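You operate a simulated robot arm through the tools that you are given. There is no shell and no other tool. Be economical: measure what you need, move in short steps, check, and stop when the job is done.

Carry out the task below with a simulated robot arm. There is one attempt and no reset: what you move stays moved.

TASK
Press the phone erase key three times.
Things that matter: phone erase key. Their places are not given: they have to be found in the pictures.

It is judged by the outcome, as a careful person would: the job done as asked, and still so three seconds after it is handed in. It fails if anything else is knocked over, pushed out of place, dropped, spilled or broken.

THE ROBOT
A 7-joint arm with a two-finger parallel gripper, fixed in place. Base frame: the origin is at the foot of the arm, x ahead of it, y to its left, z up. Lengths are in m, angles in rad, forces in N, time in s.
Its first joint turns from -1.152 to 1.152 rad. Payload 2.4 kg.
The TCP is the grasp point between the finger pads, 0.03 m short of the fingertips. In the tool frame z runs along the fingers and y along their closing line. Largest opening 0.094 m; finger width 0.028, thickness 0.01; the body of the gripper, 0.05 by 0.096 m, starts 0.055 m behind the TCP.
Orientation is that of the tool frame in the base frame, as [roll, pitch, yaw] about the fixed x, y, z axes, in that order (R = Rz(yaw) Ry(pitch) Rx(roll)). With the fingers straight down and closing along the base's y, the tool's x points along the base's -x, its y along +y and its z along -z.

THE INTERFACE
- The arm moves only by the tool jog_arm. Its argument "deltas" is a list of rows, each a list of 2 entries, a list of its own where there are three numbers: the shift along the tool's x, y, z in units of 500 mm (1.0 is 500 mm), then the turn, a rotation vector about the tool's x, y, z in units of 45 degrees (1.0 is 45 degrees). In form: [[[x, y, z], [rx, ry, rz]], ...]. A call has 1 to 20 rows; each row is the pose to reach, as a shift and turn from the pose commanded when the call began, along the tool's axes at that moment. "fingers" is the closure, from 0 (fully open) to 1 (shut), set as the call begins (left out, the last holds). A call with a number of a shift or a turn outside -1 to 1 is refused whole. Rows are played at 5 a second. More than 0.05 m and 0.15 rad between two rows, or a gripper value outside its range, and nothing of the call is played. A pose out of reach is approached as far as the arm can. The call stops where the force on the tool passes 40 N (or 10 N more than at its start, if that is more) or the arm is blocked; 0.2 s more then pass. Each finger travels about 0.153 m/s and halts on what it meets, pressing with about 42 N; the grip force reading is that of the motor and also rises with nothing between the fingers. The clock runs only during rows and for 0.2 s after the last one: add rows that repeat a pose to give the fingers time. It gives the time, the measured TCP pose, the force on the tool (base axes), the opening and the grip force at its end, in the units of the frame above (readings bear some noise).
- Cameras (640 x 400 px; columns grow to the right, rows downward): "scene" is fixed at [0.0275, 0.4638, 1.4466]; the picture's right is [-0.84, -0.54, 0.00], its down [-0.30, 0.47, -0.83] and it looks along [0.45, -0.70, -0.56] (base axes); focal length 314 px, centre (320, 200). "wrist" rides on the gripper at [-0.037, 0, -0.058] in the tool frame; the picture's right is [0.00, -1.00, 0.00], its down [0.97, 0.00, -0.24] and it looks along [0.24, 0.00, 0.97] (tool axes); focal length 218 px, centre (320, 200).
- capture(camera): a new picture of that camera. The clock stands still meanwhile.
- pixel_to_xyz(camera, pixels): for up to 12 pixels [column, row] of the newest picture of that camera ("zoom" is the newest enlarged one), the place [x, y, z] in the base frame of the surface seen there, good to about 0.003 m. The clock stands still meanwhile.
- close_up(camera, box): a new picture of the part [left, top, right, bottom] of that camera's present view, enlarged. The clock stands still meanwhile.
- hand_in(): hands the job in; it is judged then, once.

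Go step by step. Measure first, check grasps and placings, and put right what went wrong. The budget is 60 turns and 20 pictures, counting those below and the enlarged ones. Unless the task says otherwise, let go and move clear before handing in, and close with one line.

The tools are called after "Emit:" by a JSON object that holds its "api" and its "payload". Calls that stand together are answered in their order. jog_arm: Moves the arm, as the interface text tells. Its arguments: {"type":"object","properties":{"deltas":{"type":"array","items":{"type":"array"}},"fingers":{"type":"number"}},"required":["deltas"]} The other tools are called the same way: capture (camera) takes a picture; pixel_to_xyz (camera, pixels) gives the place of the surface under pixels of a picture; close_up (camera, box) takes an enlarged picture of a part of a camera's view; hand_in () hands the job in.

At the start:

```text
time: 0.0
tcp_pos: [0.3397, 0.1767, 1.181]
ee_rot: [-3.141, 0.0, -3.142]
force: [-0.4, 0.1, -0.1]
finger_gap: 0.0941
grip_force: 0.3
```

scene: 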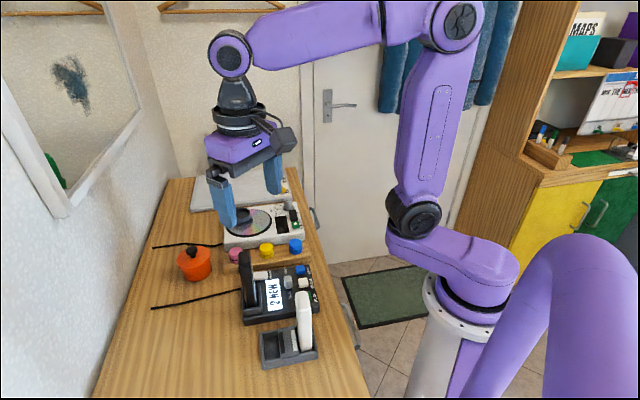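
wrist: 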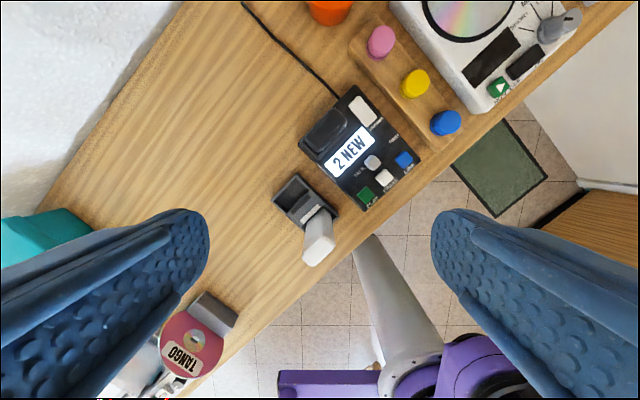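

The wrist view shows the phone/answering machine ("2 NEW") around pixel (360,150) with several keys. I'll enlarge it to read the labels.

Emit:
{"api": "close_up", "payload": {"camera": "wrist", "box": [290, 80, 430, 220]}}

Emit:
{"api": "close_up", "payload": {"camera": "scene", "box": [220, 230, 340, 340]}}

```text
2.86 times, centred on (360, 150) of wrist
```

zoom: 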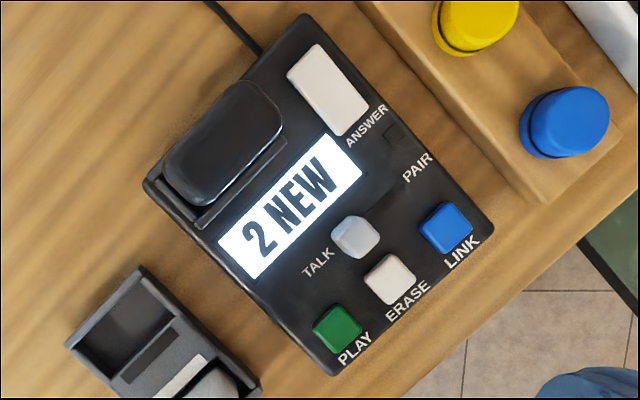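

```text
3.64 times, centred on (280, 285) of scene
```

zoom: 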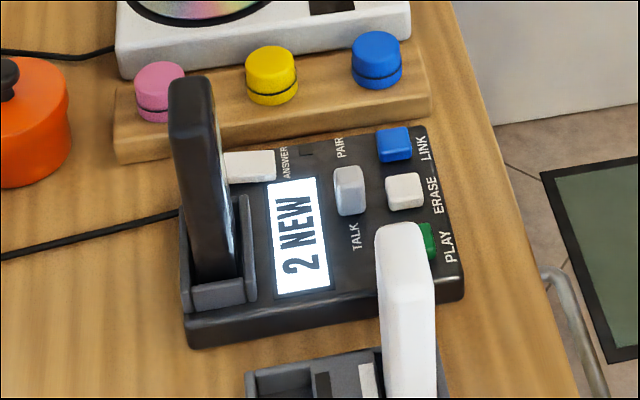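

The erase key is the white one between LINK and PLAY, at wrist pixel about (384,177) and scene zoom (404,188). I'll measure it along with its neighbours and the tall handsets.

Emit:
{"api": "pixel_to_xyz", "payload": {"camera": "zoom", "pixels": [[404, 184], [404, 204], [393, 138], [348, 175], [428, 240], [400, 232], [190, 85], [415, 165], [450, 275], [430, 210], [388, 180], [422, 182]]}}

Emit:
{"api": "pixel_to_xyz", "payload": {"camera": "wrist", "pixels": [[384, 176], [367, 195], [404, 160], [372, 162], [318, 245], [330, 125], [445, 122], [380, 171], [390, 178], [386, 181], [382, 176]]}}

```text
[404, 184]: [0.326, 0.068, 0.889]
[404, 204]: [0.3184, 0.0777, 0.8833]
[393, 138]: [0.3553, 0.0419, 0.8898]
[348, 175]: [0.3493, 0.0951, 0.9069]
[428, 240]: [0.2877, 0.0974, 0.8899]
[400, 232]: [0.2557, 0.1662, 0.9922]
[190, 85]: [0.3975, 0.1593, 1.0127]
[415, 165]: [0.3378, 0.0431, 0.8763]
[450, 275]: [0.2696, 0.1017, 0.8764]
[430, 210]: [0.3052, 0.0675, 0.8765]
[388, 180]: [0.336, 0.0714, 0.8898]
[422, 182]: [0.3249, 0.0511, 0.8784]
```

```text
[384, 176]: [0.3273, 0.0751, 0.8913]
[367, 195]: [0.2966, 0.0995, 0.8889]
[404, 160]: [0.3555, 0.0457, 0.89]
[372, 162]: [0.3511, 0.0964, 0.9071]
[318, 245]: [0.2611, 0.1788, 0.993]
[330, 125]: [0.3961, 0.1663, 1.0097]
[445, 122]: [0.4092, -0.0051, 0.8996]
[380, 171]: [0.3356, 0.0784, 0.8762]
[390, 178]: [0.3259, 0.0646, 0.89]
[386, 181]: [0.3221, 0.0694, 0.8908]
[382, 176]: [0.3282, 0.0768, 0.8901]
```

The erase key's top centre is about (0.326, 0.071, 0.890), and the handset tops at 0.99 and 1.01 are about 0.12 m away. I'll close the fingers, move above the key and turn 45° so the camera side faces away from the handsets.

Emit:
{"api": "jog_arm", "payload": {"deltas": [[[0.0046, -0.0352, 0], [0, 0, 0.1667]], [[0.0091, -0.0705, 0], [0, 0, 0.3333]], [[0.0137, -0.1057, 0], [0, 0, 0.5]], [[0.0183, -0.1409, 0], [0, 0, 0.6667]], [[0.0228, -0.1762, 0], [0, 0, 0.8333]], [[0.0274, -0.2114, 0], [0, 0, 1.0]], [[0.0274, -0.2114, 0], [0, 0, 1.0]], [[0.0274, -0.2114, 0], [0, 0, 1.0]]], "fingers": 1}}

```text
time: 1.8
tcp_pos: [0.3248, 0.0724, 1.1814]
ee_rot: [3.141, 0.001, 2.354]
force: [-0.2, -0.1, 0.5]
finger_gap: 0.0
grip_force: 32.9
```

The tool is above the key at (0.325, 0.072) with the fingers shut. I'll descend to about 2.5 cm over it, then look.

Emit:
{"api": "jog_arm", "payload": {"deltas": [[[0, 0, 0.07], [0, 0, 0]], [[0, 0, 0.14], [0, 0, 0]], [[0, 0, 0.21], [0, 0, 0]], [[0, 0, 0.28], [0, 0, 0]], [[0, 0, 0.35], [0, 0, 0]], [[0, 0, 0.41], [0, 0, 0]], [[0, 0, 0.45], [0, 0, 0]], [[0, 0, 0.472], [0, 0, 0]], [[0, 0, 0.472], [0, 0, 0]]]}}

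Emit:
{"api": "close_up", "payload": {"camera": "scene", "box": [220, 230, 340, 340]}}

Emit:
{"api": "capture", "payload": {"camera": "wrist"}}

```text
time: 3.8
tcp_pos: [0.3237, 0.0703, 0.9459]
ee_rot: [-3.14, -0.001, 2.357]
force: [0.1, -1.4, 0.2]
finger_gap: 0.0001
grip_force: 32.8
```

```text
3.64 times, centred on (280, 285) of scene
```

zoom: 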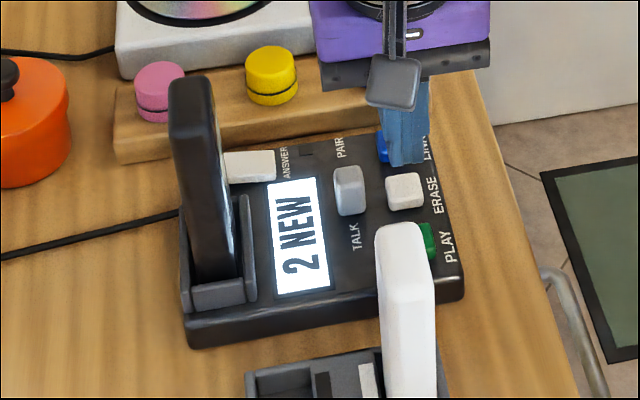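

```text
14 pictures are left
```

wrist: 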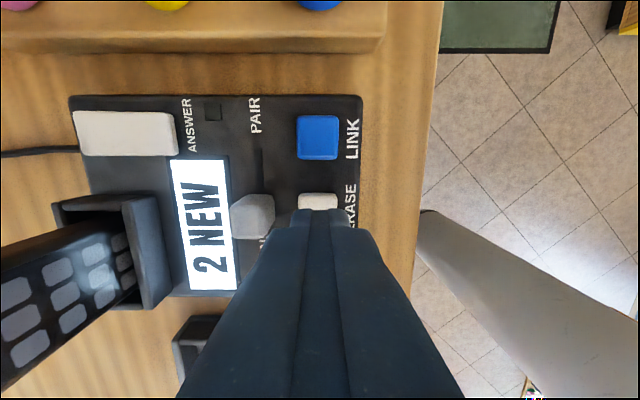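

The finger tip lines up with the erase key (wrist pixel (318,200), partly hidden), about 2.5 cm above it. I'll press gently in small steps and watch the force.

Emit:
{"api": "jog_arm", "payload": {"deltas": [[[0, 0, 0.02], [0, 0, 0]], [[0, 0, 0.04], [0, 0, 0]], [[0, 0, 0.048], [0, 0, 0]], [[0, 0, 0.052], [0, 0, 0]], [[0, 0, 0.056], [0, 0, 0]], [[0, 0, 0.056], [0, 0, 0]]]}}

Emit:
{"api": "close_up", "payload": {"camera": "scene", "box": [220, 230, 340, 340]}}

```text
time: 5.2
tcp_pos: [0.3248, 0.0715, 0.9167]
ee_rot: [3.142, 0.0, 2.357]
force: [-0.7, -0.8, 1.5]
finger_gap: 0.0
grip_force: 32.8
```

```text
3.64 times, centred on (280, 285) of scene
```

zoom: 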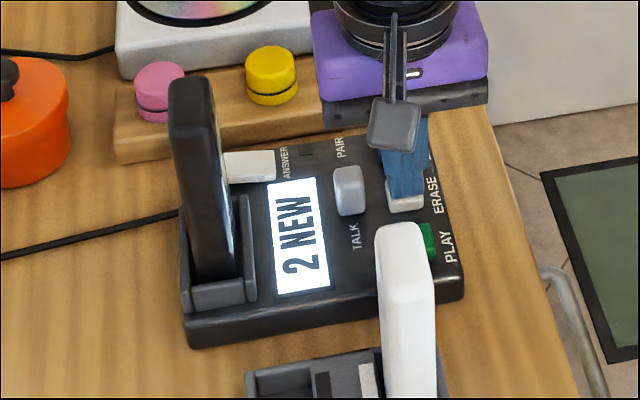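

The tip is on the key (tip z about 0.887) with about 1.5 N. I'll press on in 1 mm steps.

Emit:
{"api": "jog_arm", "payload": {"deltas": [[[0, 0, 0.002], [0, 0, 0]], [[0, 0, 0.004], [0, 0, 0]], [[0, 0, 0.004], [0, 0, 0]]]}}

```text
time: 6.0
tcp_pos: [0.3246, 0.07, 0.9158]
ee_rot: [3.141, 0.0, 2.355]
force: [0.5, 1.7, 1.3]
finger_gap: 0.0
grip_force: 32.9
```

Emit:
{"api": "jog_arm", "payload": {"deltas": [[[0, 0, 0.002], [0, 0, 0]], [[0, 0, 0.004], [0, 0, 0]], [[0, 0, 0.004], [0, 0, 0]]]}}

Emit:
{"api": "close_up", "payload": {"camera": "scene", "box": [250, 245, 320, 300]}}

```text
time: 6.8
tcp_pos: [0.327, 0.0694, 0.9127]
ee_rot: [-3.141, -0.001, 2.356]
force: [0.3, 2.2, 4.2]
finger_gap: 0.0
grip_force: 32.7
```

```text
7.27 times, centred on (285, 272) of scene
```

zoom: 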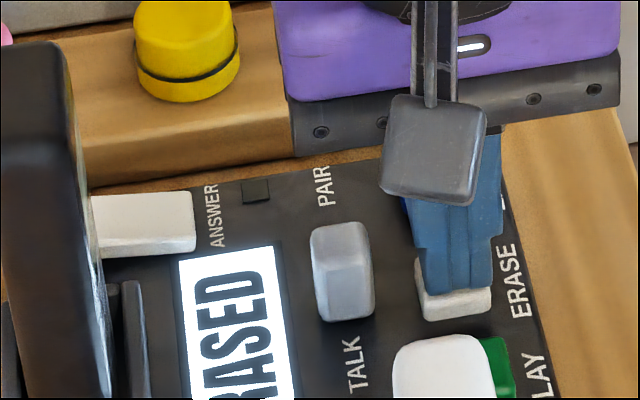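

The display now reads "ERASED", so the first press registered (tip z about 0.883, 4 N). I'll lift fully clear of the key, about 15 mm, and check.

Emit:
{"api": "jog_arm", "payload": {"deltas": [[[0, 0, -0.015], [0, 0, 0]], [[0, 0, -0.03], [0, 0, 0]], [[0, 0, -0.03], [0, 0, 0]], [[0, 0, -0.03], [0, 0, 0]]]}}

Emit:
{"api": "close_up", "payload": {"camera": "scene", "box": [250, 245, 320, 300]}}

```text
time: 7.8
tcp_pos: [0.3264, 0.0717, 0.9286]
ee_rot: [3.14, 0.0, 2.355]
force: [0.5, 0.2, 0.8]
finger_gap: 0.0
grip_force: 33.0
```

```text
7.27 times, centred on (285, 272) of scene
```

zoom: 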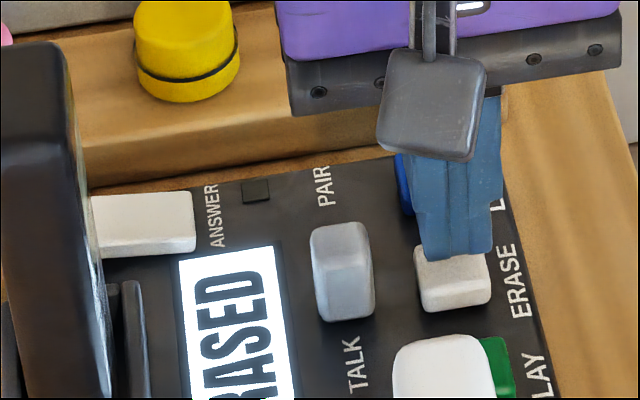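

The key has come back up and the tip is clear. Second press, to the same depth plus 0.5 mm.

Emit:
{"api": "jog_arm", "payload": {"deltas": [[[0, 0, 0.012], [0, 0, 0]], [[0, 0, 0.022], [0, 0, 0]], [[0, 0, 0.027], [0, 0, 0]], [[0, 0, 0.031], [0, 0, 0]], [[0, 0, 0.031], [0, 0, 0]]]}}

Emit:
{"api": "close_up", "payload": {"camera": "scene", "box": [250, 245, 320, 300]}}

```text
time: 9.0
tcp_pos: [0.3257, 0.0701, 0.9136]
ee_rot: [-3.142, 0.001, 2.356]
force: [-1.3, 1.0, 9.2]
finger_gap: 0.0
grip_force: 33.1
```

```text
7.27 times, centred on (285, 272) of scene
```

zoom: 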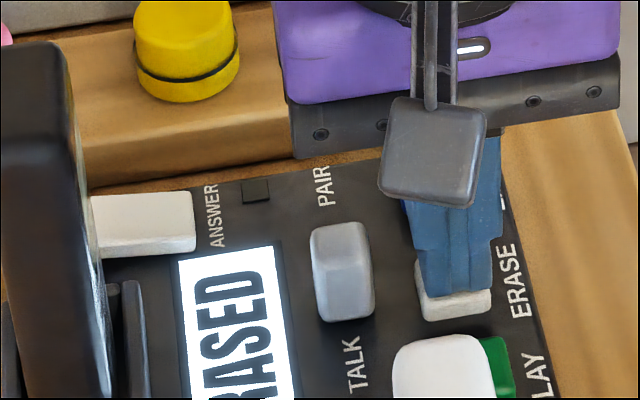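

The force reached 9 N with the key at the bottom of its travel, deeper than the first press, so the second press is done. I'll release fully, pausing a moment.

Emit:
{"api": "jog_arm", "payload": {"deltas": [[[0, 0, -0.015], [0, 0, 0]], [[0, 0, -0.031], [0, 0, 0]], [[0, 0, -0.031], [0, 0, 0]], [[0, 0, -0.031], [0, 0, 0]]]}}

```text
time: 10.0
tcp_pos: [0.3247, 0.071, 0.929]
ee_rot: [3.141, 0.0, 2.356]
force: [0.6, 0.0, -0.9]
finger_gap: 0.0
grip_force: 33.2
```

The tip is clear of the key with force near zero. Third press, same motion.

Emit:
{"api": "jog_arm", "payload": {"deltas": [[[0, 0, 0.012], [0, 0, 0]], [[0, 0, 0.022], [0, 0, 0]], [[0, 0, 0.027], [0, 0, 0]], [[0, 0, 0.031], [0, 0, 0]], [[0, 0, 0.031], [0, 0, 0]]]}}

Emit:
{"api": "close_up", "payload": {"camera": "scene", "box": [250, 245, 320, 300]}}

```text
time: 11.2
tcp_pos: [0.3247, 0.07, 0.9134]
ee_rot: [-3.141, 0.001, 2.357]
force: [-0.8, -4.3, 8.9]
finger_gap: 0.0001
grip_force: 33.0
```

```text
7.27 times, centred on (285, 272) of scene
```

zoom: 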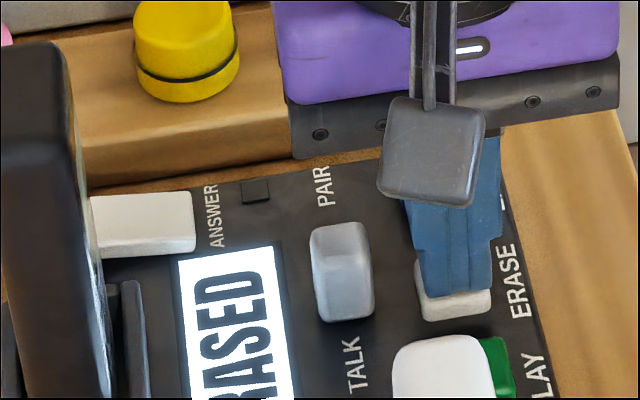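

The third press reached the same depth, at 8.9 N. I'll lift straight up well clear and check the scene.

Emit:
{"api": "jog_arm", "payload": {"deltas": [[[0, 0, -0.03], [0, 0, 0]], [[0, 0, -0.09], [0, 0, 0]], [[0, 0, -0.16], [0, 0, 0]], [[0, 0, -0.24], [0, 0, 0]], [[0, 0, -0.32], [0, 0, 0]], [[0, 0, -0.4], [0, 0, 0]], [[0, 0, -0.4], [0, 0, 0]]]}}

Emit:
{"api": "capture", "payload": {"camera": "scene"}}

Emit:
{"api": "capture", "payload": {"camera": "wrist"}}

```text
time: 12.8
tcp_pos: [0.3245, 0.0716, 1.113]
ee_rot: [3.141, 0.001, 2.358]
force: [0.7, 0.3, -0.3]
finger_gap: 0.0
grip_force: 33.2
```

```text
8 pictures are left
```

scene: 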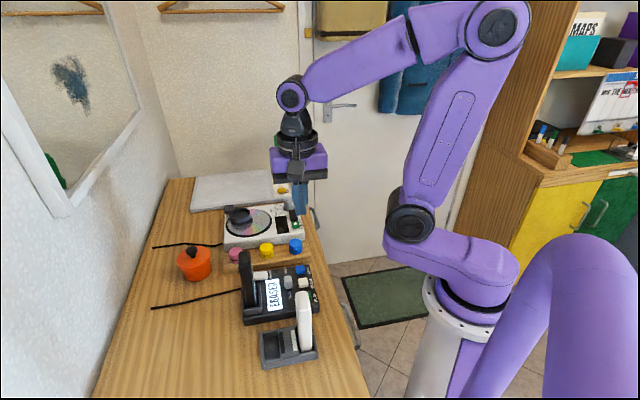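

```text
7 pictures are left
```

wrist: 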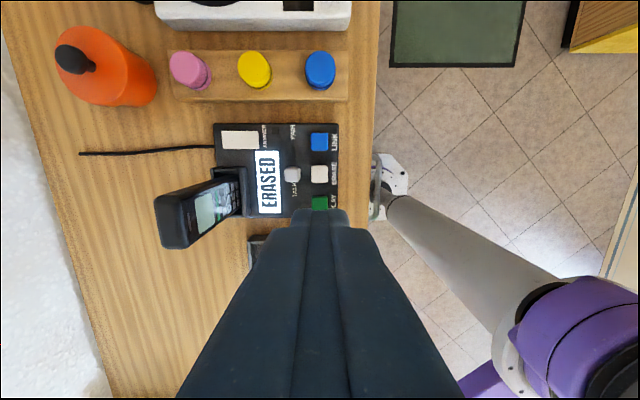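

The display reads "ERASED", the key is back up, nothing has been displaced, and the arm is clear. I'm handing in.

Emit:
{"api": "hand_in", "payload": {}}

```text
The job is handed in.
```

I pressed the phone's erase key three times, letting it come up fully between presses. The display changed to "ERASED" on the first press. It can't show a count, so for the second and third I relied on depth and force: both reached the first press's depth, at about 9 N. Nothing else was moved, and the arm was clear when I handed in.
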